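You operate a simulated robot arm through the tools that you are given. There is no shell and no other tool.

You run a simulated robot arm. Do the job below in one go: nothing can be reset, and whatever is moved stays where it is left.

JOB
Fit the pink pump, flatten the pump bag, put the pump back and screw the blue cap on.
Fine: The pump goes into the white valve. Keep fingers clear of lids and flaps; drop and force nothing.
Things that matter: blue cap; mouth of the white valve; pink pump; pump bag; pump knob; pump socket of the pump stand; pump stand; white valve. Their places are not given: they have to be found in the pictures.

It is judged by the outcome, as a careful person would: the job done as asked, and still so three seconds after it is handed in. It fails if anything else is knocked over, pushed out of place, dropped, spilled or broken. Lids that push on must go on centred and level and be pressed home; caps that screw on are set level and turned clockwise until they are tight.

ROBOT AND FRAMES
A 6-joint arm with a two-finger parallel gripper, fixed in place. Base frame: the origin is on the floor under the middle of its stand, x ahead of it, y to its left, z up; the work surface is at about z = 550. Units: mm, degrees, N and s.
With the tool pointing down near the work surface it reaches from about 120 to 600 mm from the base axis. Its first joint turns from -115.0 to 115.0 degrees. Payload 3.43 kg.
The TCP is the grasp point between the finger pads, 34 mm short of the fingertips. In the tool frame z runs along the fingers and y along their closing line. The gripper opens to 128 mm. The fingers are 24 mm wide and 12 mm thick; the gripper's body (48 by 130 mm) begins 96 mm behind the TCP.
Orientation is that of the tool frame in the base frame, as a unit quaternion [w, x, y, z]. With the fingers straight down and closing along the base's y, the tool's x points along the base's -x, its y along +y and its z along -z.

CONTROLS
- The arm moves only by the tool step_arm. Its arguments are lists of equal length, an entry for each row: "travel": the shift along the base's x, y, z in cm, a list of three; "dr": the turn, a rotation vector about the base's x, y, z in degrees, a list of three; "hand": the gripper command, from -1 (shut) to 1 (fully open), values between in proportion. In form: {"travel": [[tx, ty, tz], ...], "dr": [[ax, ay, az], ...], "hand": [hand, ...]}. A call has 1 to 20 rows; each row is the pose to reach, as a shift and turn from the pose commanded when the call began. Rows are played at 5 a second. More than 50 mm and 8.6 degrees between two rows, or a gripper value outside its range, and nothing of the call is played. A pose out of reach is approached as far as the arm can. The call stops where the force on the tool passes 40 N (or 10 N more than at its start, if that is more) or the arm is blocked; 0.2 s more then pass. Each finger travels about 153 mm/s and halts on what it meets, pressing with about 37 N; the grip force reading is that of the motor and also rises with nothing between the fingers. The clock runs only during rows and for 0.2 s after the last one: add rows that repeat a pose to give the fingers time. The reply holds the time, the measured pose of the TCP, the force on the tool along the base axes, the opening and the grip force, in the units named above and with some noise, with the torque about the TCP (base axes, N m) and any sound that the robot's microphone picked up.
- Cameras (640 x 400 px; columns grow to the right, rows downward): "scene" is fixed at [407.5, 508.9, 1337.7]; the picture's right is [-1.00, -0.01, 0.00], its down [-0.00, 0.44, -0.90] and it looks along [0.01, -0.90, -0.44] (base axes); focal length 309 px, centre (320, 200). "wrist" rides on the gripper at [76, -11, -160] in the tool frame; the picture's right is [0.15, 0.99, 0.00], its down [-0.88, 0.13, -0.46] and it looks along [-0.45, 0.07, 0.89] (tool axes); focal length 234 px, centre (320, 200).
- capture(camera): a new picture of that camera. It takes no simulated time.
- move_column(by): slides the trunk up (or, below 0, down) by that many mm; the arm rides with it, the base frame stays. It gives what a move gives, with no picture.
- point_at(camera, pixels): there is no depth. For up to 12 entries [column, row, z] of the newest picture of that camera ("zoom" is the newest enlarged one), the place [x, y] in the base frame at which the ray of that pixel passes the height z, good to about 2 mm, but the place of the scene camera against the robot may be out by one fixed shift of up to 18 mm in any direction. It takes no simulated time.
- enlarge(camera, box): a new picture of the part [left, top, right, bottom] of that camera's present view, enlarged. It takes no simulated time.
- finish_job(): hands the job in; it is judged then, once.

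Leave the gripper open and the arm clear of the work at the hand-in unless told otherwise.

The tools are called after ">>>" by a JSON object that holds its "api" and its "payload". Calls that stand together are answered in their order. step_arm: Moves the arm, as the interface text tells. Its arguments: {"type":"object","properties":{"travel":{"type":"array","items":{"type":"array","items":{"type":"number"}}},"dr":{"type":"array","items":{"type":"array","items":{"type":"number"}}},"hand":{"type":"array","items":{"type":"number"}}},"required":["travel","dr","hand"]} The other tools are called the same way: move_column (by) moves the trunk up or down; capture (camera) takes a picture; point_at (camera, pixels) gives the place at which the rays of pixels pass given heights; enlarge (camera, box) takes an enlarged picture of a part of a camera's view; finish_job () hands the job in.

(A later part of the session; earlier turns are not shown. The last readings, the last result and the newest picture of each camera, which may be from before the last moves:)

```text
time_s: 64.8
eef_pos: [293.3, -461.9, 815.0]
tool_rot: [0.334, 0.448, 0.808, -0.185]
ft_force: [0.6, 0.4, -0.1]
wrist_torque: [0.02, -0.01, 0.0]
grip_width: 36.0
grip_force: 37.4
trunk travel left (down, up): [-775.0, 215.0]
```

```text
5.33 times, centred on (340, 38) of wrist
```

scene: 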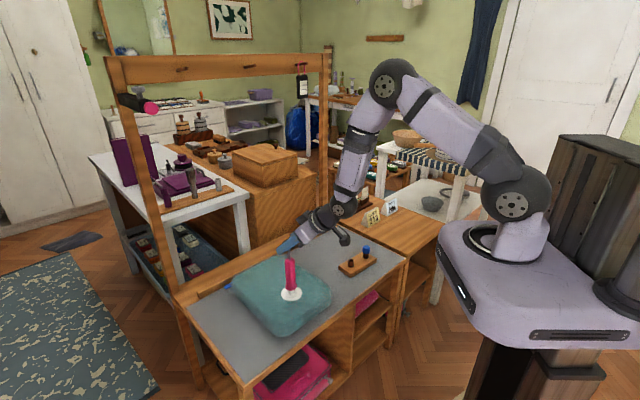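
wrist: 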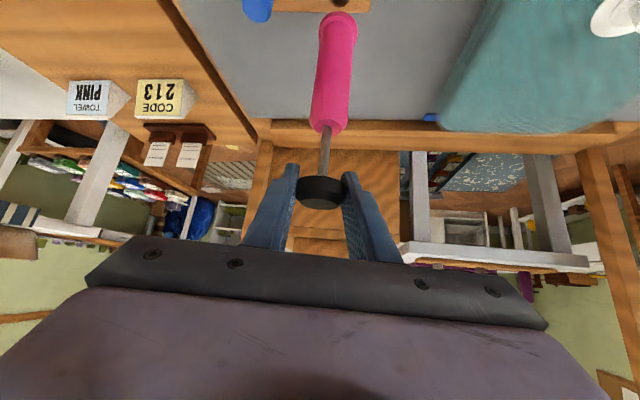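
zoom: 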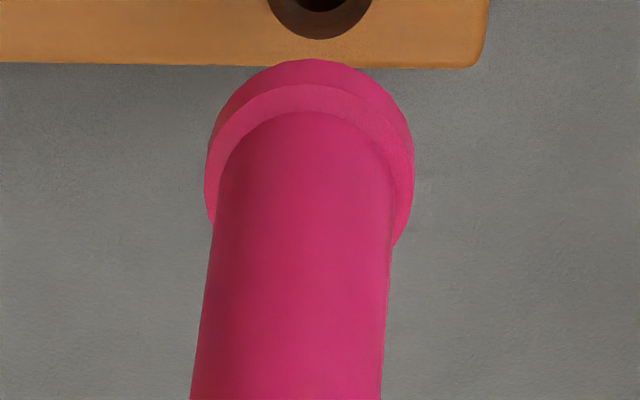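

The wrist view shows the socket about 1.2 mm left of the pump's axis line. Combined with the scene view, I'll shift (-2.0,+1.2) mm, lower 16 mm and check again.

>>> {"api": "step_arm", "payload": {"travel": [[-0.2, 0.12, 0], [-0.2, 0.12, -0.5], [-0.2, 0.12, -1.0], [-0.2, 0.12, -1.6], [-0.2, 0.12, -1.6]], "dr": [[0, 0, 0], [0, 0, 0], [0, 0, 0], [0, 0, 0], [0, 0, 0]], "hand": [-0.6, -0.6, -0.6, -0.6, -0.6]}}

>>> {"api": "enlarge", "payload": {"camera": "scene", "box": [335, 240, 375, 275]}}

>>> {"api": "enlarge", "payload": {"camera": "wrist", "box": [300, 0, 380, 50]}}

```text
time_s: 66.0
eef_pos: [292.2, -462.2, 799.2]
tool_rot: [0.334, 0.448, 0.808, -0.186]
ft_force: [-0.4, 0.6, -0.1]
wrist_torque: [-0.01, 0.03, 0.04]
grip_width: 36.1
grip_force: 37.2
trunk travel left (down, up): [-775.0, 215.0]
```

```text
11.43 times, centred on (355, 258) of scene
```

zoom: 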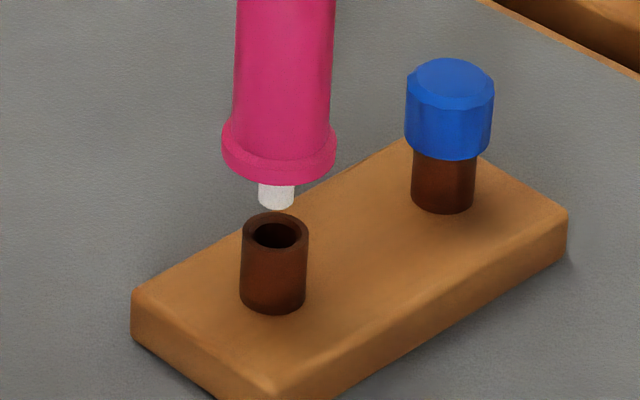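

```text
8.00 times, centred on (340, 25) of wrist
```

zoom: 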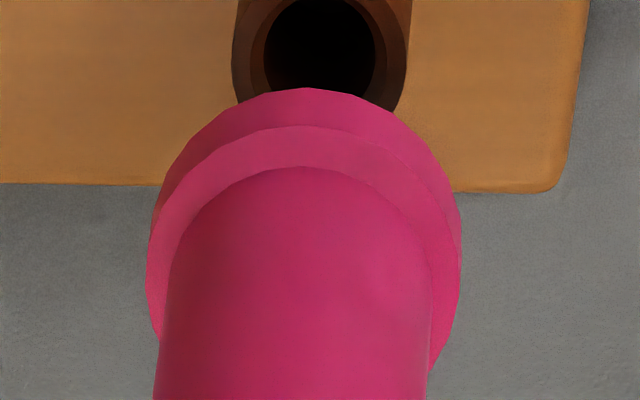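

Remaining offsets: about -0.6 mm in x and -0.8 mm in y. I'll apply these and lower 9 mm, then look again.

>>> {"api": "step_arm", "payload": {"travel": [[-0.06, -0.08, 0], [-0.06, -0.08, -0.3], [-0.06, -0.08, -0.6], [-0.06, -0.08, -0.9], [-0.06, -0.08, -0.9]], "dr": [[0, 0, 0], [0, 0, 0], [0, 0, 0], [0, 0, 0], [0, 0, 0]], "hand": [-0.6, -0.6, -0.6, -0.6, -0.6]}}

>>> {"api": "enlarge", "payload": {"camera": "scene", "box": [340, 250, 364, 274]}}

>>> {"api": "enlarge", "payload": {"camera": "wrist", "box": [300, 0, 380, 50]}}

```text
time_s: 67.2
eef_pos: [289.6, -462.0, 789.9]
tool_rot: [0.335, 0.448, 0.808, -0.186]
ft_force: [0.1, -0.7, -1.0]
wrist_torque: [0.01, 0.0, 0.01]
grip_width: 35.9
grip_force: 37.2
trunk travel left (down, up): [-775.0, 215.0]
```

```text
16.00 times, centred on (352, 262) of scene
```

zoom: 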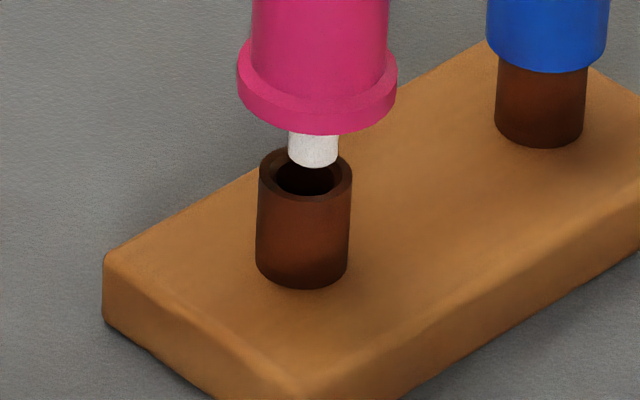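

```text
8.00 times, centred on (340, 25) of wrist
```

zoom: 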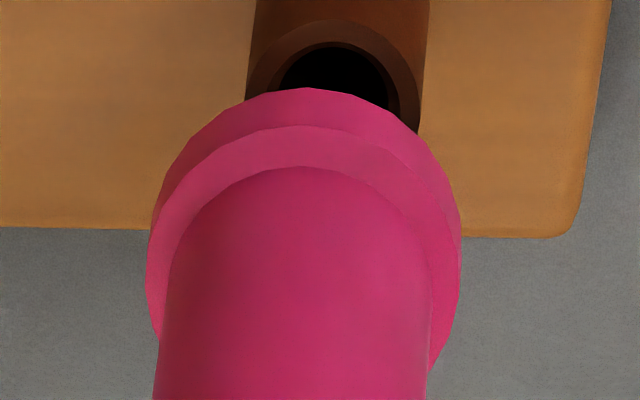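

The arm overshot: now it needs about +1.6 mm in x and +0.4 mm in y. I'll correct without lowering and look again.

>>> {"api": "step_arm", "payload": {"travel": [[0.12, 0.03, 0], [0.12, 0.03, 0], [0.12, 0.03, 0]], "dr": [[0, 0, 0], [0, 0, 0], [0, 0, 0]], "hand": [-0.6, -0.6, -0.6]}}

>>> {"api": "enlarge", "payload": {"camera": "scene", "box": [340, 250, 364, 274]}}

>>> {"api": "enlarge", "payload": {"camera": "wrist", "box": [300, 0, 380, 50]}}

```text
time_s: 68.0
eef_pos: [291.7, -461.2, 790.5]
tool_rot: [0.334, 0.448, 0.808, -0.186]
ft_force: [0.6, -1.1, 0.2]
wrist_torque: [-0.01, 0.0, -0.02]
grip_width: 35.5
grip_force: 36.3
trunk travel left (down, up): [-775.0, 215.0]
```

```text
16.00 times, centred on (352, 262) of scene
```

zoom: 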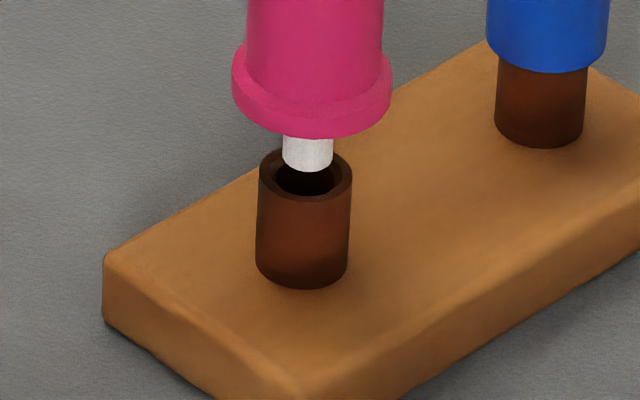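

```text
8.00 times, centred on (340, 25) of wrist
```

zoom: 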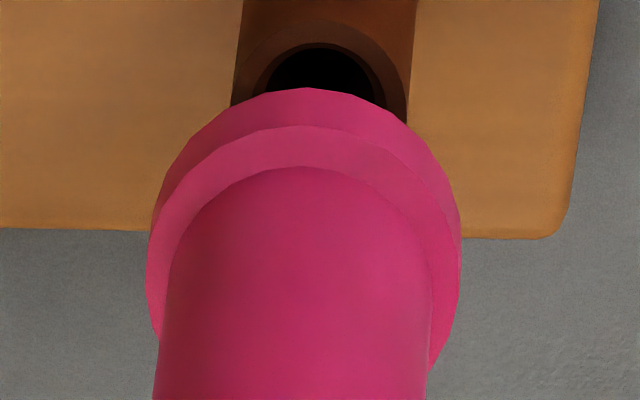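

Both views now line up within about 0.3 mm. I'll lower 10 mm in small rows.

>>> {"api": "step_arm", "payload": {"travel": [[0, 0, -0.25], [0, 0, -0.5], [0, 0, -0.75], [0, 0, -1.0], [0, 0, -1.0]], "dr": [[0, 0, 0], [0, 0, 0], [0, 0, 0], [0, 0, 0], [0, 0, 0]], "hand": [-0.6, -0.6, -0.6, -0.6, -0.6]}}

>>> {"api": "enlarge", "payload": {"camera": "scene", "box": [340, 250, 364, 274]}}

>>> {"api": "enlarge", "payload": {"camera": "scene", "box": [320, 200, 400, 280]}}

```text
time_s: 69.2
eef_pos: [291.0, -461.2, 780.6]
tool_rot: [0.336, 0.447, 0.808, -0.185]
ft_force: [1.3, 0.2, -0.5]
wrist_torque: [0.0, -0.02, -0.01]
grip_width: 35.9
grip_force: 36.9
trunk travel left (down, up): [-775.0, 215.0]
```

```text
16.00 times, centred on (352, 262) of scene
```

zoom: 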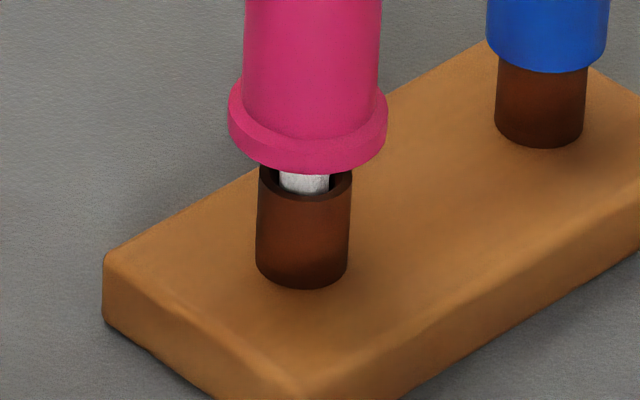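

```text
5.00 times, centred on (360, 240) of scene
```

zoom: 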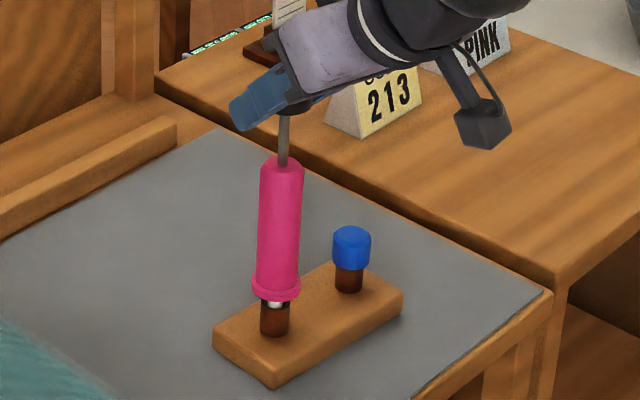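

The nozzle is inside the socket. I'll lower a further 16 mm to seat it.

>>> {"api": "step_arm", "payload": {"travel": [[0.03, 0, -0.3], [0.03, 0, -0.6], [0.03, 0, -0.9], [0.03, 0, -1.2], [0.03, 0, -1.4], [0.03, 0, -1.6], [0.03, 0, -1.6]], "dr": [[0, 0, 0], [0, 0, 0], [0, 0, 0], [0, 0, 0], [0, 0, 0], [0, 0, 0], [0, 0, 0]], "hand": [-0.6, -0.6, -0.6, -0.6, -0.6, -0.6, -0.6]}}

>>> {"api": "enlarge", "payload": {"camera": "scene", "box": [340, 250, 364, 274]}}

>>> {"api": "enlarge", "payload": {"camera": "scene", "box": [320, 200, 400, 280]}}

```text
time_s: 70.8
eef_pos: [292.9, -462.5, 765.6]
tool_rot: [0.335, 0.448, 0.807, -0.186]
ft_force: [0.8, 1.1, 1.4]
wrist_torque: [0.03, -0.08, 0.0]
grip_width: 35.8
grip_force: 36.8
trunk travel left (down, up): [-775.0, 215.0]
```

```text
16.00 times, centred on (352, 262) of scene
```

zoom: 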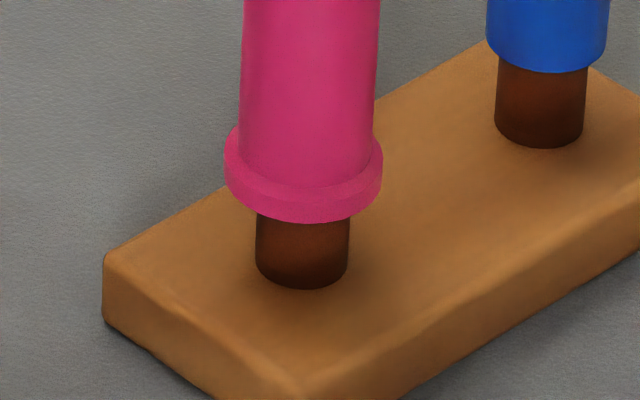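

```text
5.00 times, centred on (360, 240) of scene
```

zoom: 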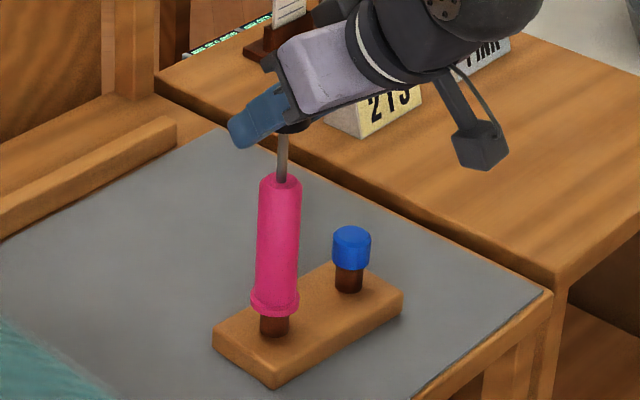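

The flange rests on the socket rim just as at the start. I'll open the fingers gradually and then back off up and away along the fingers' line.

>>> {"api": "step_arm", "payload": {"travel": [[0, 0, 0], [0, 0, 0], [0, 0, 0], [0, 0, 0], [0, 0, 0], [-0.5, 0.8, 0.9], [-1.3, 2.1, 2.5], [-2.6, 4.2, 5.0], [-3.9, 6.3, 7.4], [-5.2, 8.4, 9.9], [-5.2, 8.4, 9.9]], "dr": [[0, 0, 0], [0, 0, 0], [0, 0, 0], [0, 0, 0], [0, 0, 0], [0, 0, 0], [0, 0, 0], [0, 0, 0], [0, 0, 0], [0, 0, 0], [0, 0, 0]], "hand": [-0.4, -0.3, -0.15, 0.1, 0.1, 0.1, 0.1, 0.1, 0.1, 0.1, 0.1]}}

>>> {"api": "capture", "payload": {"camera": "wrist"}}

>>> {"api": "capture", "payload": {"camera": "scene"}}

```text
time_s: 73.2
eef_pos: [240.3, -376.9, 864.3]
tool_rot: [0.335, 0.448, 0.808, -0.186]
ft_force: [-1.0, -1.0, -0.9]
wrist_torque: [0.04, 0.0, 0.01]
grip_width: 70.3
grip_force: 0.0
trunk travel left (down, up): [-775.0, 215.0]
```

```text
taken
```

wrist: 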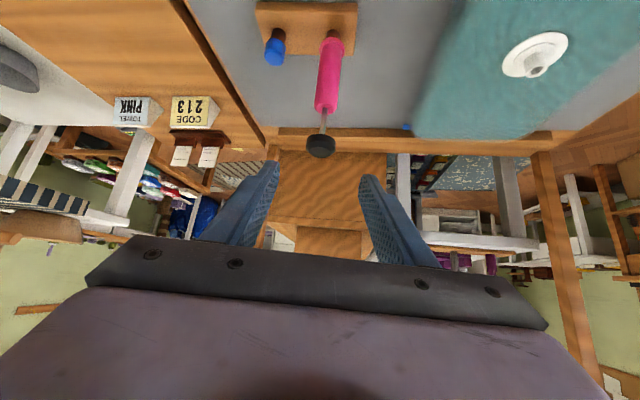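

```text
taken
```

scene: 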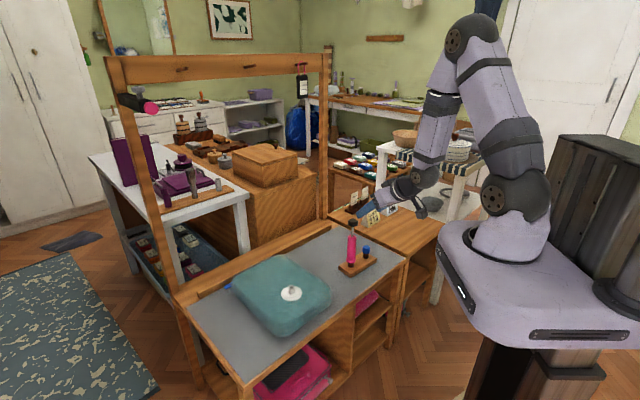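

The pump is back upright and the bag stays flat. Now the cap: I'll bring the hand back to straight down (undo the tilt), rising a little, before turning to a yaw that keeps the gripper body and camera away from the pump.

>>> {"api": "step_arm", "payload": {"travel": [[0, 0, 1.0], [0, 0, 2.0], [0, 0, 3.0], [0, 0, 3.5], [0, 0, 3.5], [0, 0, 3.5], [0, 0, 3.5], [0, 0, 3.5]], "dr": [[5.45, 3.41, 0], [10.9, 6.81, 0], [16.35, 10.22, 0], [21.81, 13.63, 0], [27.26, 17.04, 0], [32.71, 20.44, 0], [38.16, 23.85, 0], [38.16, 23.85, 0]], "hand": [0.0, 0.0, 0.0, 0.0, 0.0, 0.0, 0.0, 0.0]}}

>>> {"api": "capture", "payload": {"camera": "wrist"}}

```text
time_s: 75.0
eef_pos: [239.9, -377.0, 898.7]
tool_rot: [0.0, 0.485, 0.875, 0.0]
ft_force: [0.0, 0.3, 0.1]
wrist_torque: [0.01, -0.02, 0.0]
grip_width: 64.0
grip_force: 0.0
out of reach, approached as far as the arm can: row 3, 4, 5
trunk travel left (down, up): [-775.0, 215.0]
```

```text
taken
```

wrist: 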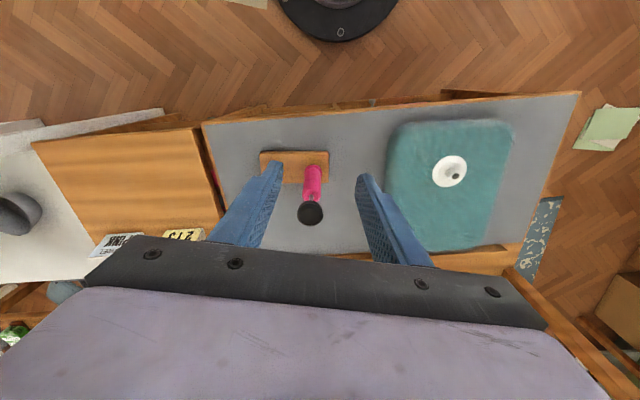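

Straight down again at (240,-377,899). Next I'll turn the hand by +98° (12 steps) while moving to a high hover over the cap near (226,-517) at z≈870, above the knob height.

>>> {"api": "step_arm", "payload": {"travel": [[-0.1, -1.1, 0], [-0.2, -2.3, 0], [-0.3, -3.5, 0], [-0.5, -4.7, 0], [-0.6, -5.8, 0], [-0.7, -7.0, 0], [-0.8, -8.2, 0], [-0.9, -9.3, 0], [-1.0, -10.5, 0], [-1.2, -11.7, -1.0], [-1.3, -12.8, -2.0], [-1.4, -14.0, -3.0], [-1.4, -14.0, -3.0]], "dr": [[0, 0, 8.2], [0, 0, 16.4], [0, 0, 24.6], [0, 0, 32.8], [0, 0, 41], [0, 0, 49.2], [0, 0, 57.4], [0, 0, 65.6], [0, 0, 73.8], [0, 0, 82], [0, 0, 90], [0, 0, 98], [0, 0, 98]], "hand": [0.0, 0.0, 0.0, 0.0, 0.0, 0.0, 0.0, 0.0, 0.0, 0.0, 0.0, 0.0, 0.0]}}

>>> {"api": "capture", "payload": {"camera": "wrist"}}

>>> {"api": "capture", "payload": {"camera": "scene"}}

```text
time_s: 77.8
eef_pos: [224.5, -516.1, 867.0]
tool_rot: [0.0, -0.342, 0.94, 0.001]
ft_force: [0.1, 0.0, -0.3]
wrist_torque: [-0.01, -0.05, 0.02]
grip_width: 64.0
grip_force: 0.1
trunk travel left (down, up): [-775.0, 215.0]
```

```text
taken
```

wrist: 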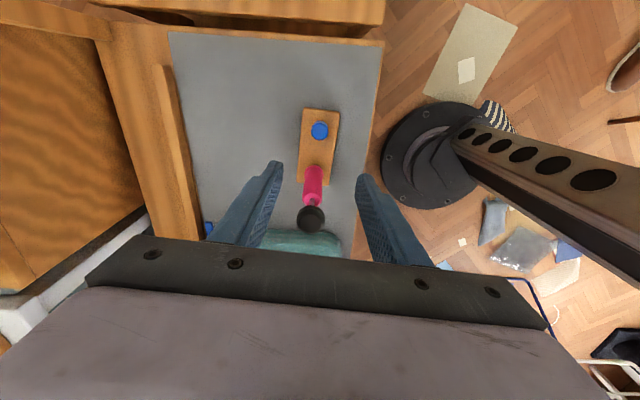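

```text
taken
```

scene: 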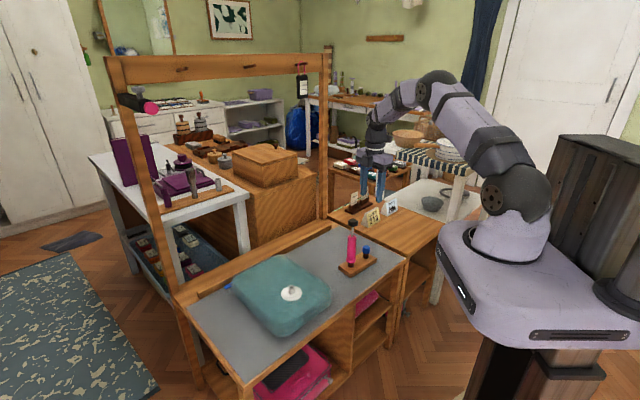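

The hover is nearly centred over the cap (wrist pixel (319,131)). I'll zoom in to measure cap centre and height.

>>> {"api": "enlarge", "payload": {"camera": "wrist", "box": [290, 100, 350, 240]}}

>>> {"api": "enlarge", "payload": {"camera": "wrist", "box": [300, 115, 340, 147]}}

>>> {"api": "point_at", "payload": {"camera": "wrist", "pixels": [[319.5, 130.5, 610], [319.5, 130.5, 615], [319.5, 130.5, 620], [319.5, 130.5, 625]]}}

>>> {"api": "point_at", "payload": {"camera": "scene", "pixels": [[366.4, 247.4, 600], [366.4, 247.4, 610], [366.4, 247.4, 615], [366.4, 247.4, 620], [351.1, 261, 592]]}}

```text
2.86 times, centred on (320, 170) of wrist
```

zoom: 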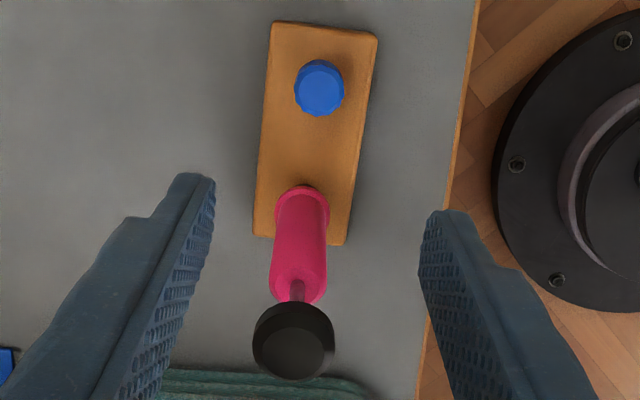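

```text
12.50 times, centred on (320, 131) of wrist
```

zoom: 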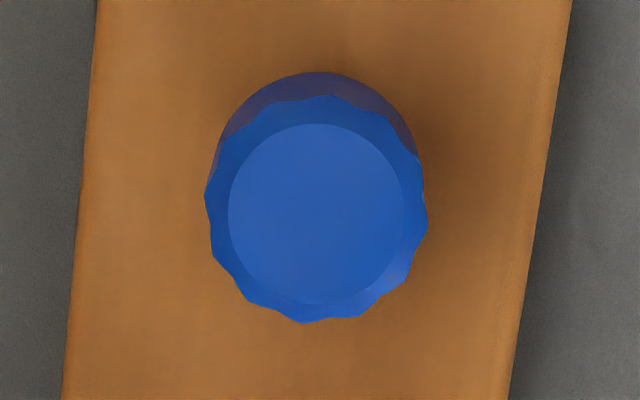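

```text
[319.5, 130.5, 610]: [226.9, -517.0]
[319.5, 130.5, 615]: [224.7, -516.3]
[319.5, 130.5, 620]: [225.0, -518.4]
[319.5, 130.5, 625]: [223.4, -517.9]
```

```text
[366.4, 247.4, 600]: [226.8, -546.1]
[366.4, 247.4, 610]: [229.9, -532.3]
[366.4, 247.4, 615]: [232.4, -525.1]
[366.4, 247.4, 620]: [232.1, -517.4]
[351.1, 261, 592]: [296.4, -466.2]
```

The cap is ribbed, about 30 mm wide, centred near (226.5,-516). I'll descend vertically to z≈700 with a small shift (+1.5,+0.8) mm and look again.

>>> {"api": "step_arm", "payload": {"travel": [[0.15, 0.08, -2.5], [0.15, 0.08, -5.0], [0.15, 0.08, -7.5], [0.15, 0.08, -10.0], [0.15, 0.08, -12.5], [0.15, 0.08, -15.0], [0.15, 0.08, -16.8], [0.15, 0.08, -16.8]], "dr": [[0, 0, 0], [0, 0, 0], [0, 0, 0], [0, 0, 0], [0, 0, 0], [0, 0, 0], [0, 0, 0], [0, 0, 0]], "hand": [0.0, 0.0, 0.0, 0.0, 0.0, 0.0, 0.0, 0.0]}}

>>> {"api": "capture", "payload": {"camera": "wrist"}}

>>> {"api": "enlarge", "payload": {"camera": "scene", "box": [320, 180, 420, 280]}}

```text
time_s: 79.6
eef_pos: [227.6, -516.2, 701.7]
tool_rot: [0.0, -0.343, 0.939, -0.001]
ft_force: [-0.4, -0.8, -1.0]
wrist_torque: [0.01, -0.01, -0.02]
grip_width: 63.9
grip_force: 0.0
trunk travel left (down, up): [-775.0, 215.0]
```

```text
taken
```

wrist: 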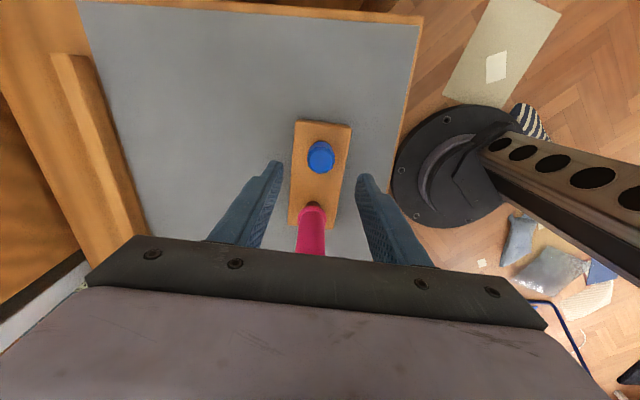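

```text
4.00 times, centred on (370, 230) of scene
```

zoom: 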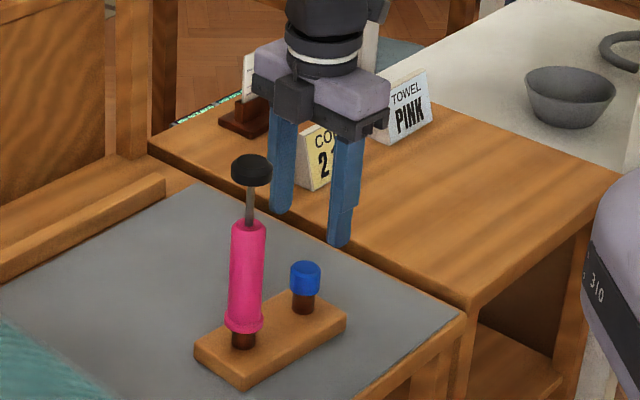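

The hand is over the cap. I'll zoom to check centring.

>>> {"api": "enlarge", "payload": {"camera": "wrist", "box": [300, 137, 340, 177]}}

>>> {"api": "point_at", "payload": {"camera": "wrist", "pixels": [[320, 156.5, 610], [320, 156.5, 613], [320, 156.5, 616]]}}

```text
10.00 times, centred on (320, 157) of wrist
```

zoom: 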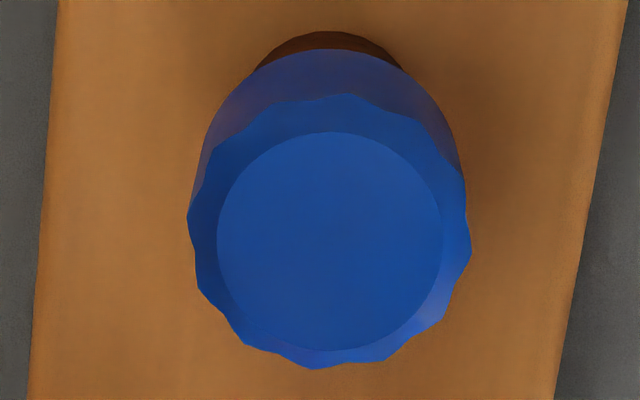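

```text
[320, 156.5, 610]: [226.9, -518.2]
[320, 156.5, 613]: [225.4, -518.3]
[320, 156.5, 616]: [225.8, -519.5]
```

The cap's top centre is at wrist pixel (321,161), while the finger axis points at about (319.5,158.5); so shift roughly (+1,+2.3) mm. I'll do that while descending to z≈665, fingertips still above the cap.

>>> {"api": "step_arm", "payload": {"travel": [[0.1, 0.23, -1.0], [0.1, 0.23, -2.0], [0.1, 0.23, -3.0], [0.1, 0.23, -3.6], [0.1, 0.23, -3.6]], "dr": [[0, 0, 0], [0, 0, 0], [0, 0, 0], [0, 0, 0], [0, 0, 0]], "hand": [0.0, 0.0, 0.0, 0.0, 0.0]}}

>>> {"api": "enlarge", "payload": {"camera": "wrist", "box": [280, 130, 360, 210]}}

>>> {"api": "enlarge", "payload": {"camera": "scene", "box": [340, 220, 400, 280]}}

```text
time_s: 80.8
eef_pos: [228.7, -514.2, 666.2]
tool_rot: [-0.001, -0.342, 0.94, 0.0]
ft_force: [-0.4, -0.1, -0.1]
wrist_torque: [0.01, 0.01, 0.02]
grip_width: 64.3
grip_force: 0.0
trunk travel left (down, up): [-775.0, 215.0]
```

```text
5.00 times, centred on (320, 170) of wrist
```

zoom: 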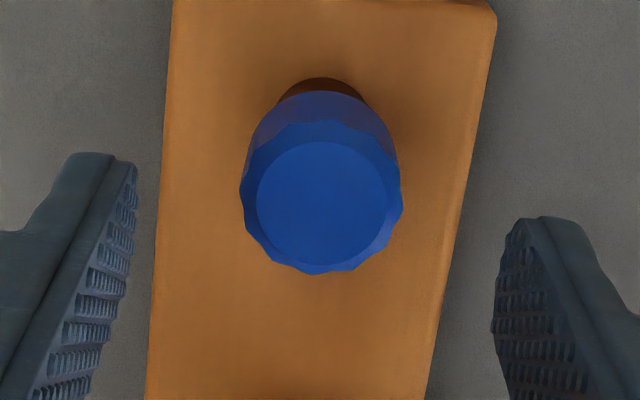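

```text
6.67 times, centred on (370, 250) of scene
```

zoom: 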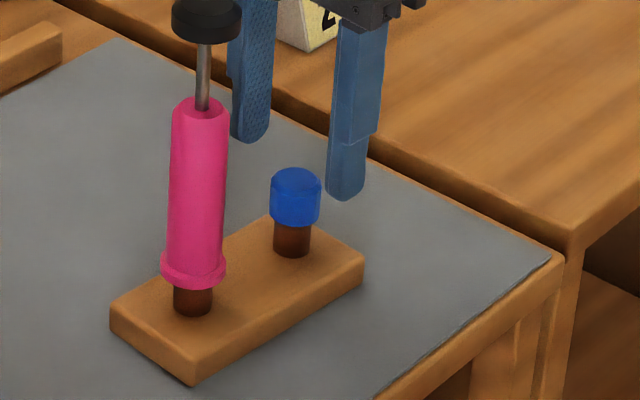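

Centring is now within about 1 mm. I'll lower the open fingers around the cap to z≈629 (tips just above the cap's bottom edge), with a tiny shift (+0.4,+0.8) mm.

>>> {"api": "step_arm", "payload": {"travel": [[0.04, 0.08, -0.7], [0.04, 0.08, -1.4], [0.04, 0.08, -2.1], [0.04, 0.08, -2.8], [0.04, 0.08, -3.5], [0.04, 0.08, -3.5]], "dr": [[0, 0, 0], [0, 0, 0], [0, 0, 0], [0, 0, 0], [0, 0, 0], [0, 0, 0]], "hand": [0.0, 0.0, 0.0, 0.0, 0.0, 0.0]}}

>>> {"api": "enlarge", "payload": {"camera": "wrist", "box": [260, 130, 380, 230]}}

>>> {"api": "enlarge", "payload": {"camera": "scene", "box": [340, 225, 395, 275]}}

```text
time_s: 82.2
eef_pos: [229.2, -512.2, 629.7]
tool_rot: [0.0, -0.342, 0.94, 0.0]
ft_force: [0.7, -0.3, -0.3]
wrist_torque: [-0.02, -0.02, 0.02]
grip_width: 64.1
grip_force: 0.0
trunk travel left (down, up): [-775.0, 215.0]
```

```text
4.00 times, centred on (320, 180) of wrist
```

zoom: 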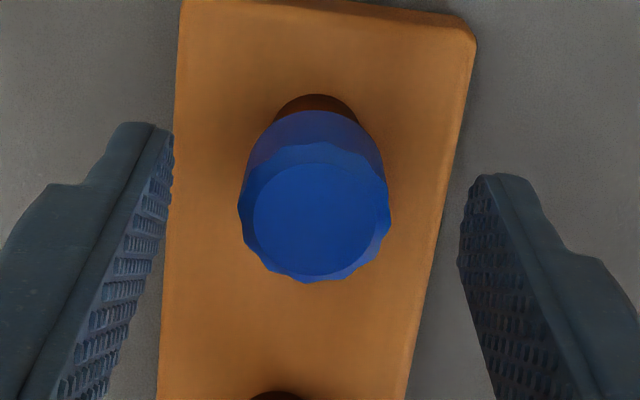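

```text
8.00 times, centred on (368, 250) of scene
```

zoom: 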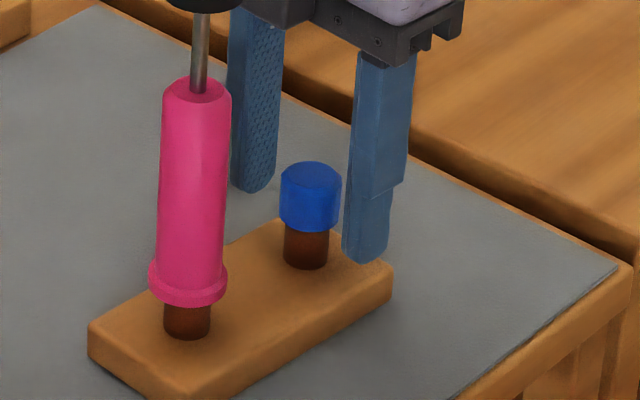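

Aligned: cap centre at (318.8,185) against the expected (319.4,185). The fingertips are level with the cap's bottom edge, so I'll raise 4 mm to keep them clear of the valve's flange later, then close gradually.

>>> {"api": "step_arm", "payload": {"travel": [[0, 0, 0.4], [0, 0, 0.4], [0, 0, 0.4], [0, 0, 0.4], [0, 0, 0.4], [0, 0, 0.4], [0, 0, 0.4], [0, 0, 0.4]], "dr": [[0, 0, 0], [0, 0, 0], [0, 0, 0], [0, 0, 0], [0, 0, 0], [0, 0, 0], [0, 0, 0], [0, 0, 0]], "hand": [0.0, -0.2, -0.35, -0.43, -0.48, -0.52, -0.6, -0.6]}}

>>> {"api": "enlarge", "payload": {"camera": "wrist", "box": [260, 130, 380, 230]}}

>>> {"api": "enlarge", "payload": {"camera": "scene", "box": [340, 225, 395, 275]}}

```text
time_s: 84.0
eef_pos: [227.9, -511.8, 635.1]
tool_rot: [0.0, -0.342, 0.94, 0.0]
ft_force: [0.4, -0.1, 1.4]
wrist_torque: [-0.02, 0.01, -0.01]
grip_width: 27.7
grip_force: 37.1
trunk travel left (down, up): [-775.0, 215.0]
```

```text
4.00 times, centred on (320, 180) of wrist
```

zoom: 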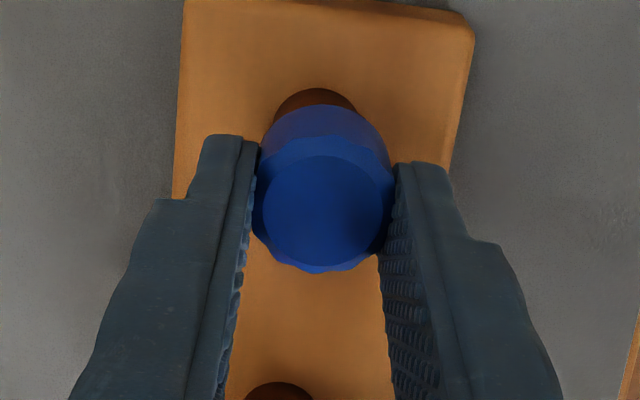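

```text
8.00 times, centred on (368, 250) of scene
```

zoom: 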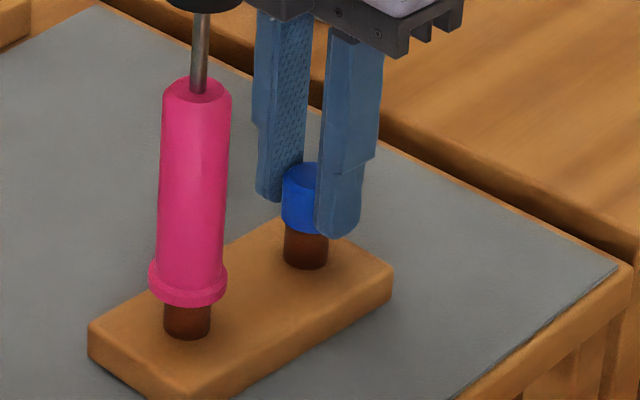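

Cap gripped at 27.7 mm. I'll lift slowly, 2 cm first, and watch the force and whether it comes free of its peg.

>>> {"api": "step_arm", "payload": {"travel": [[0, 0, 0.2], [0, 0, 0.4], [0, 0, 0.7], [0, 0, 1.1], [0, 0, 1.5], [0, 0, 2.0], [0, 0, 2.0]], "dr": [[0, 0, 0], [0, 0, 0], [0, 0, 0], [0, 0, 0], [0, 0, 0], [0, 0, 0], [0, 0, 0]], "hand": [-0.65, -0.65, -0.65, -0.65, -0.65, -0.65, -0.65]}}

>>> {"api": "enlarge", "payload": {"camera": "scene", "box": [340, 220, 395, 275]}}

```text
time_s: 85.6
eef_pos: [228.3, -514.1, 653.8]
tool_rot: [0.0, -0.342, 0.94, 0.0]
ft_force: [0.0, -0.3, -0.2]
wrist_torque: [-0.03, -0.01, 0.01]
grip_width: 27.8
grip_force: 36.4
trunk travel left (down, up): [-775.0, 215.0]
```

```text
7.27 times, centred on (368, 248) of scene
```

zoom: 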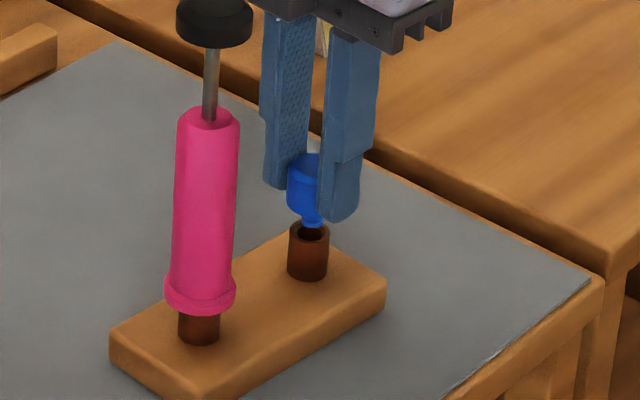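

The cap came free; it has a narrow threaded plug under it that goes into the tube. I'll lift it to z≈872 (above the pump's knob) before travelling.

>>> {"api": "step_arm", "payload": {"travel": [[0, 0, 2.5], [0, 0, 5.5], [0, 0, 9.0], [0, 0, 13.0], [0, 0, 17.0], [0, 0, 20.0], [0, 0, 22.0], [0, 0, 22.0]], "dr": [[0, 0, 0], [0, 0, 0], [0, 0, 0], [0, 0, 0], [0, 0, 0], [0, 0, 0], [0, 0, 0], [0, 0, 0]], "hand": [-0.65, -0.65, -0.65, -0.65, -0.65, -0.65, -0.65, -0.65]}}

>>> {"api": "capture", "payload": {"camera": "wrist"}}

>>> {"api": "enlarge", "payload": {"camera": "scene", "box": [320, 150, 420, 270]}}

```text
time_s: 87.4
eef_pos: [229.4, -513.5, 874.7]
tool_rot: [0.0, -0.342, 0.94, 0.0]
ft_force: [0.1, -0.7, 0.5]
wrist_torque: [0.01, 0.01, -0.02]
grip_width: 27.8
grip_force: 37.3
trunk travel left (down, up): [-775.0, 215.0]
```

```text
taken
```

wrist: 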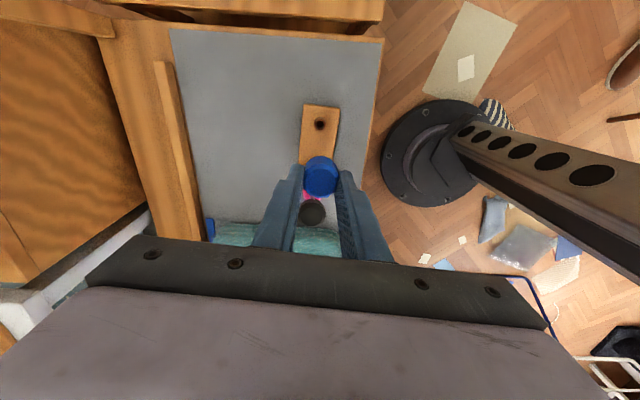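

```text
3.33 times, centred on (370, 210) of scene
```

zoom: 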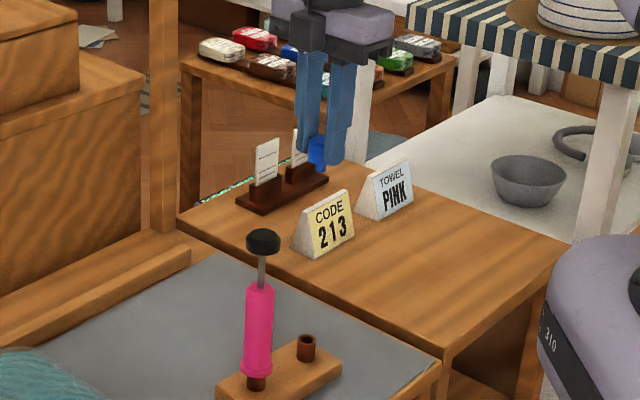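

Cap held level. I'll travel at this height over to above the valve at about (502,-274.5), turning +35° so there is room for clockwise turning later, and then look down.

>>> {"api": "step_arm", "payload": {"travel": [[2.0, 1.7, 0], [4.5, 3.9, 0], [7.0, 6.1, 0], [9.5, 8.3, 0], [12.0, 10.4, 0], [14.5, 12.6, 0], [17.0, 14.8, 0], [19.5, 17.0, 0], [22.0, 19.1, 0], [24.5, 21.3, 0], [26.5, 23.0, 0], [27.37, 23.8, 0], [27.37, 23.8, -3.0], [27.37, 23.8, -6.0], [27.37, 23.8, -9.0], [27.37, 23.8, -12.0], [27.37, 23.8, -14.0], [27.37, 23.8, -14.0]], "dr": [[0, 0, 3], [0, 0, 6], [0, 0, 9], [0, 0, 12], [0, 0, 15], [0, 0, 18], [0, 0, 21], [0, 0, 24], [0, 0, 27], [0, 0, 30], [0, 0, 33], [0, 0, 35], [0, 0, 35], [0, 0, 35], [0, 0, 35], [0, 0, 35], [0, 0, 35], [0, 0, 35]], "hand": [-0.65, -0.65, -0.65, -0.65, -0.65, -0.65, -0.65, -0.65, -0.65, -0.65, -0.65, -0.65, -0.65, -0.65, -0.65, -0.65, -0.65, -0.65]}}

>>> {"api": "capture", "payload": {"camera": "wrist"}}

>>> {"api": "capture", "payload": {"camera": "scene"}}

```text
time_s: 91.2
eef_pos: [504.0, -274.2, 734.9]
tool_rot: [0.0, -0.608, 0.794, 0.001]
ft_force: [-0.2, -0.7, 0.6]
wrist_torque: [-0.02, 0.03, 0.01]
grip_width: 27.8
grip_force: 37.1
trunk travel left (down, up): [-775.0, 215.0]
```

```text
taken
```

wrist: 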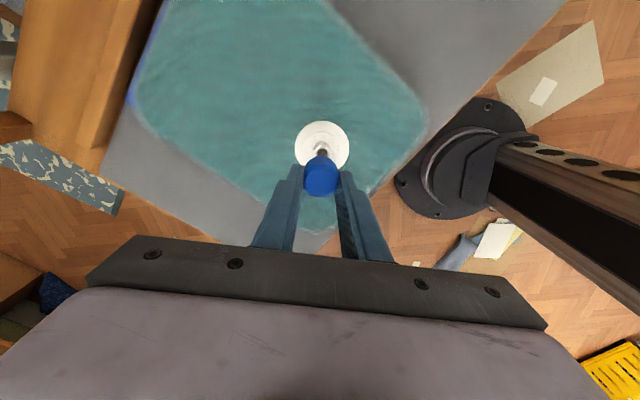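

```text
taken
```

scene: 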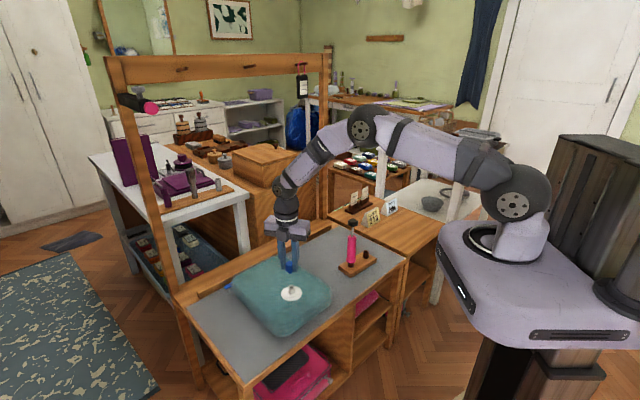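

The cap hangs above the valve. I'll zoom in on both views for alignment.

>>> {"api": "enlarge", "payload": {"camera": "wrist", "box": [290, 115, 354, 200]}}

>>> {"api": "enlarge", "payload": {"camera": "scene", "box": [270, 260, 314, 300]}}

```text
4.71 times, centred on (322, 158) of wrist
```

zoom: 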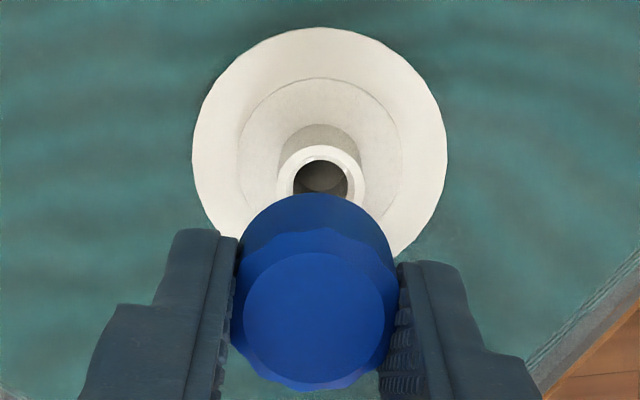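

```text
10.00 times, centred on (292, 280) of scene
```

zoom: 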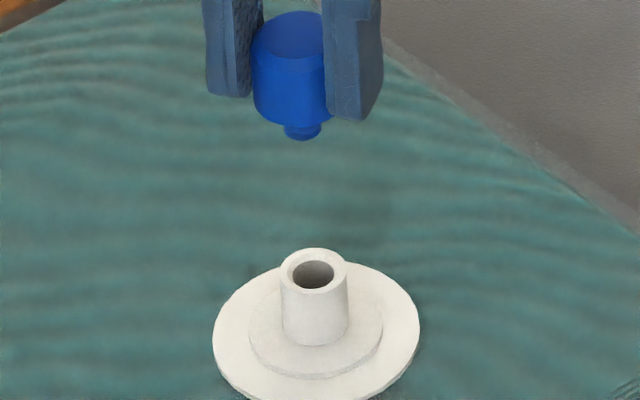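

The wrist view puts the mouth about 2 mm toward -x of the cap's axis, the scene view about 1.3 mm. I'll shift (-1.6,+0.6) mm and lower 52 mm, leaving about 15–20 mm gap.

>>> {"api": "step_arm", "payload": {"travel": [[-0.16, 0.06, -1.0], [-0.16, 0.06, -2.0], [-0.16, 0.06, -3.0], [-0.16, 0.06, -4.0], [-0.16, 0.06, -4.7], [-0.16, 0.06, -5.2], [-0.16, 0.06, -5.2]], "dr": [[0, 0, 0], [0, 0, 0], [0, 0, 0], [0, 0, 0], [0, 0, 0], [0, 0, 0], [0, 0, 0]], "hand": [-0.65, -0.65, -0.65, -0.65, -0.65, -0.65, -0.65]}}

>>> {"api": "enlarge", "payload": {"camera": "wrist", "box": [290, 130, 354, 210]}}

>>> {"api": "enlarge", "payload": {"camera": "scene", "box": [276, 270, 306, 300]}}

```text
time_s: 92.8
eef_pos: [502.2, -275.7, 681.3]
tool_rot: [0.0, -0.609, 0.793, 0.0]
ft_force: [0.2, 0.2, -1.0]
wrist_torque: [0.04, -0.01, 0.01]
grip_width: 27.9
grip_force: 36.5
trunk travel left (down, up): [-775.0, 215.0]
```

```text
5.00 times, centred on (322, 170) of wrist
```

zoom: 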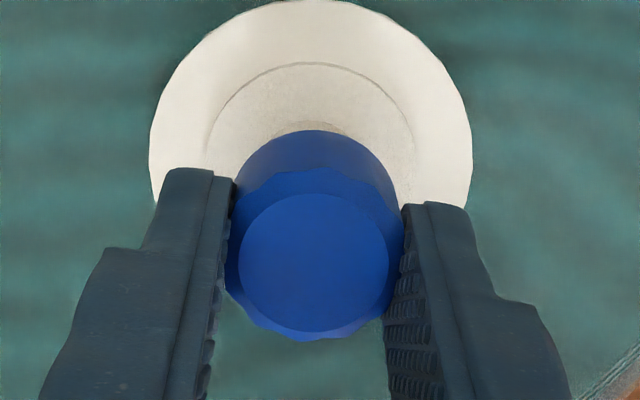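

```text
13.33 times, centred on (291, 285) of scene
```

zoom: 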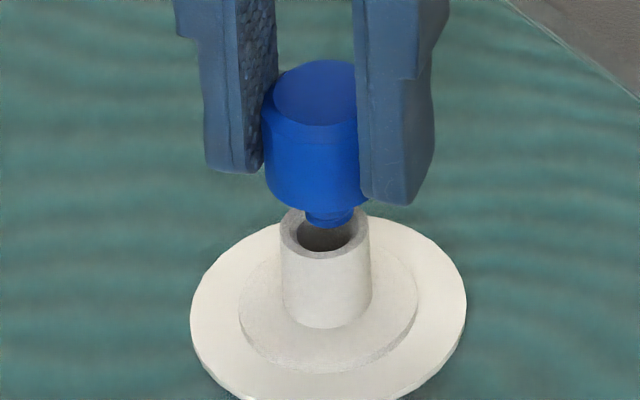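

The gap is now only about 5 mm, but the mouth is hidden from the wrist camera in this direction and y is uncertain. I'll raise 20 mm and turn to yaw -15° so the wrist view shows the y offset directly, while the scene view shows x.

>>> {"api": "step_arm", "payload": {"travel": [[0.08, 0.05, 1.0], [0.08, 0.05, 2.0], [0.08, 0.05, 2.0], [0.08, 0.05, 2.0], [0.08, 0.05, 2.0], [0.08, 0.05, 2.0], [0.08, 0.05, 2.0], [0.08, 0.05, 2.0], [0.08, 0.05, 2.0], [0.08, 0.05, 2.0], [0.08, 0.05, 2.0], [0.08, 0.05, 2.0], [0.08, 0.05, 2.0]], "dr": [[0, 0, 0], [0, 0, -8.2], [0, 0, -16.4], [0, 0, -24.6], [0, 0, -32.8], [0, 0, -41], [0, 0, -49.2], [0, 0, -57.4], [0, 0, -65.6], [0, 0, -73.8], [0, 0, -82], [0, 0, -90], [0, 0, -90]], "hand": [-0.65, -0.65, -0.65, -0.65, -0.65, -0.65, -0.65, -0.65, -0.65, -0.65, -0.65, -0.65, -0.65]}}

>>> {"api": "enlarge", "payload": {"camera": "wrist", "box": [290, 120, 354, 200]}}

>>> {"api": "enlarge", "payload": {"camera": "scene", "box": [276, 265, 306, 295]}}

```text
time_s: 95.6
eef_pos: [501.2, -274.1, 700.1]
tool_rot: [0.001, 0.131, 0.991, 0.0]
ft_force: [-0.2, 1.3, -0.1]
wrist_torque: [-0.01, -0.02, -0.06]
grip_width: 28.0
grip_force: 37.0
trunk travel left (down, up): [-775.0, 215.0]
```

```text
5.00 times, centred on (322, 160) of wrist
```

zoom: 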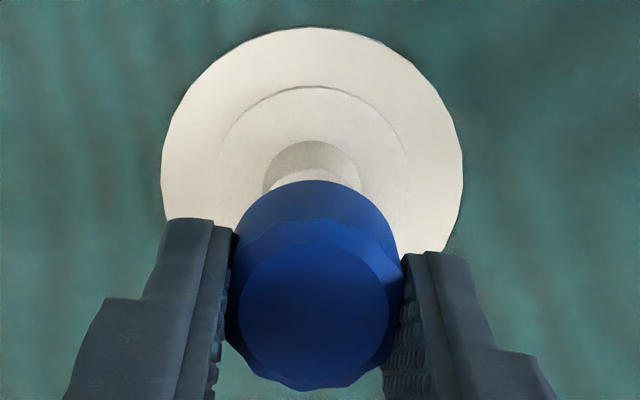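

```text
13.33 times, centred on (291, 280) of scene
```

zoom: 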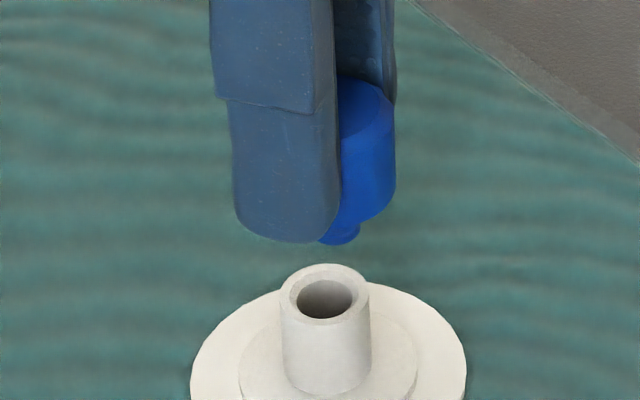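

At this yaw the wrist view shows y is right (within 0.3 mm), and the scene view says the plug must go about +2.8 mm in x. I'll shift (+2.6,-0.3) mm and lower 10 mm.

>>> {"api": "step_arm", "payload": {"travel": [[0.26, -0.03, 0], [0.26, -0.03, -0.5], [0.26, -0.03, -1.0], [0.26, -0.03, -1.0]], "dr": [[0, 0, 0], [0, 0, 0], [0, 0, 0], [0, 0, 0]], "hand": [-0.65, -0.65, -0.65, -0.65]}}

>>> {"api": "enlarge", "payload": {"camera": "wrist", "box": [290, 120, 354, 200]}}

>>> {"api": "enlarge", "payload": {"camera": "scene", "box": [276, 265, 306, 295]}}

```text
time_s: 96.6
eef_pos: [504.5, -274.7, 691.7]
tool_rot: [0.0, 0.13, 0.991, -0.001]
ft_force: [0.7, -0.4, -0.6]
wrist_torque: [0.06, 0.03, -0.03]
grip_width: 27.6
grip_force: 36.7
trunk travel left (down, up): [-775.0, 215.0]
```

```text
5.00 times, centred on (322, 160) of wrist
```

zoom: 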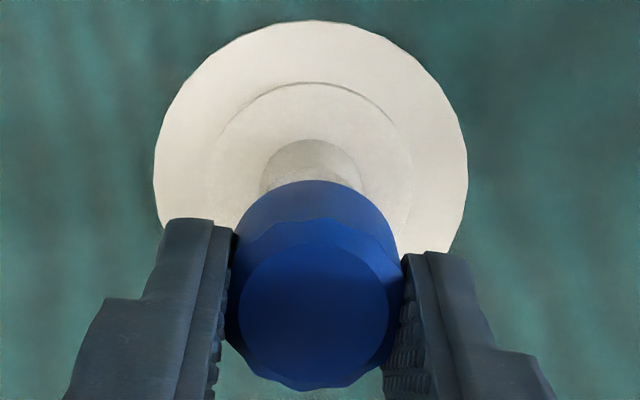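

```text
13.33 times, centred on (291, 280) of scene
```

zoom: 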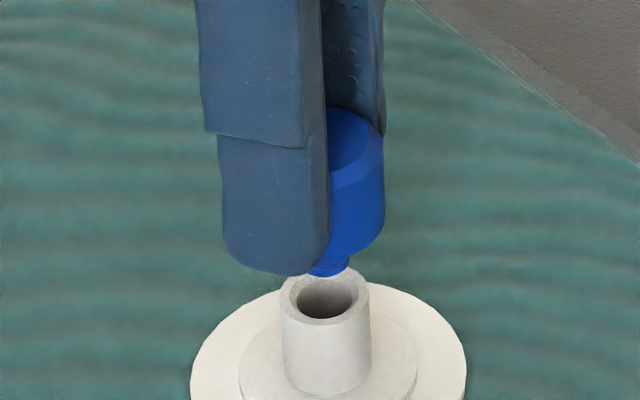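

x is aligned now; the mouth is about 0.4 mm toward -y. I'll shift that and lower 6 mm, leaving the plug just above the rim.

>>> {"api": "step_arm", "payload": {"travel": [[0, -0.04, -0.2], [0, -0.04, -0.4], [0, -0.04, -0.6], [0, -0.04, -0.6]], "dr": [[0, 0, 0], [0, 0, 0], [0, 0, 0], [0, 0, 0]], "hand": [-0.65, -0.65, -0.65, -0.65]}}

>>> {"api": "enlarge", "payload": {"camera": "wrist", "box": [290, 120, 354, 200]}}

>>> {"api": "enlarge", "payload": {"camera": "scene", "box": [276, 265, 306, 295]}}

```text
time_s: 97.6
eef_pos: [503.6, -276.1, 686.1]
tool_rot: [0.0, 0.131, 0.991, 0.0]
ft_force: [-0.1, -0.4, -0.5]
wrist_torque: [0.01, 0.01, 0.02]
grip_width: 28.0
grip_force: 37.0
trunk travel left (down, up): [-775.0, 215.0]
```

```text
5.00 times, centred on (322, 160) of wrist
```

zoom: 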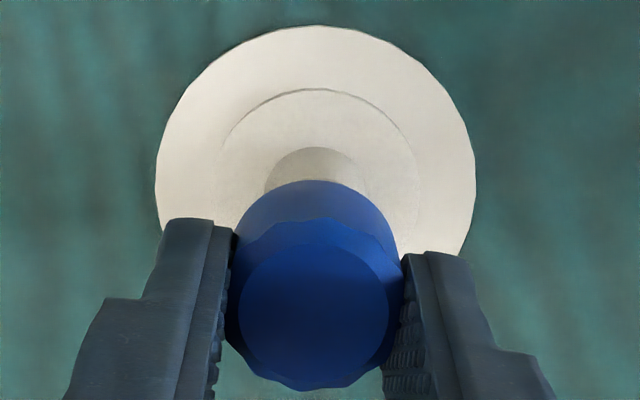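

```text
13.33 times, centred on (291, 280) of scene
```

zoom: 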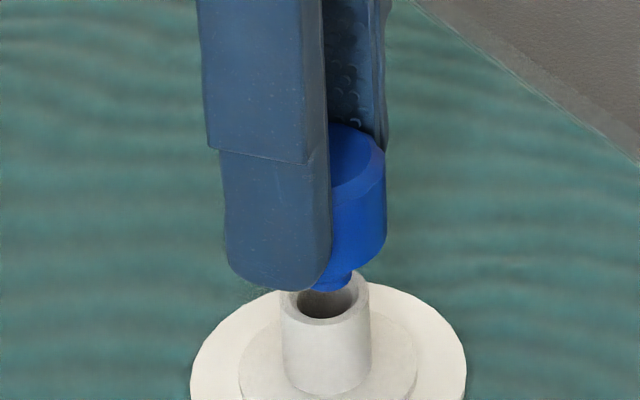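

Within about 0.5 mm both ways. I'll lower gently 4 mm in 1 mm rows with +0.3 mm y, watching force.

>>> {"api": "step_arm", "payload": {"travel": [[0, 0.03, -0.1], [0, 0.03, -0.2], [0, 0.03, -0.3], [0, 0.03, -0.4], [0, 0.03, -0.4]], "dr": [[0, 0, 0], [0, 0, 0], [0, 0, 0], [0, 0, 0], [0, 0, 0]], "hand": [-0.65, -0.65, -0.65, -0.65, -0.65]}}

>>> {"api": "enlarge", "payload": {"camera": "wrist", "box": [290, 120, 354, 200]}}

>>> {"api": "enlarge", "payload": {"camera": "scene", "box": [276, 265, 306, 295]}}

```text
time_s: 98.8
eef_pos: [503.2, -274.4, 682.8]
tool_rot: [0.0, 0.13, 0.992, 0.001]
ft_force: [-0.1, -0.1, -0.1]
wrist_torque: [-0.02, -0.01, 0.02]
grip_width: 27.8
grip_force: 36.7
trunk travel left (down, up): [-775.0, 215.0]
```

```text
5.00 times, centred on (322, 160) of wrist
```

zoom: 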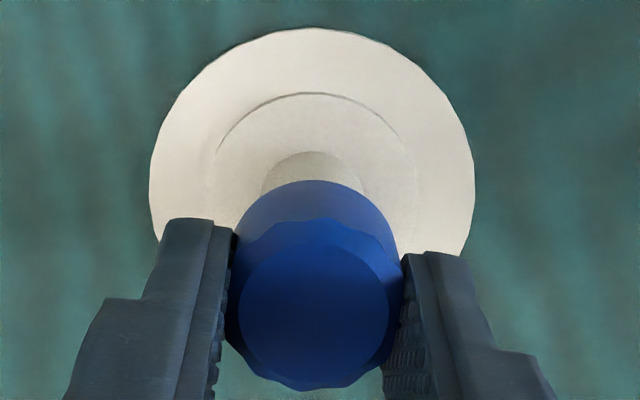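

```text
13.33 times, centred on (291, 280) of scene
```

zoom: 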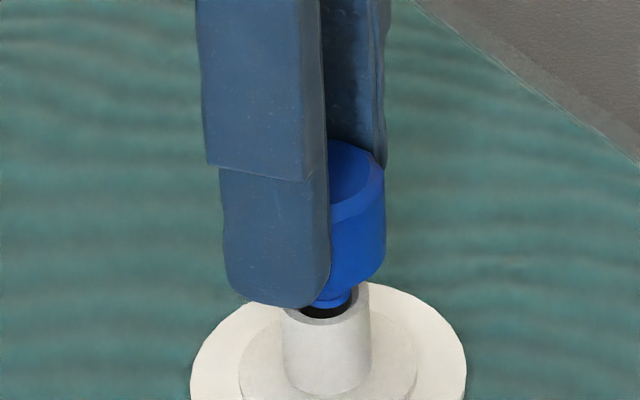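

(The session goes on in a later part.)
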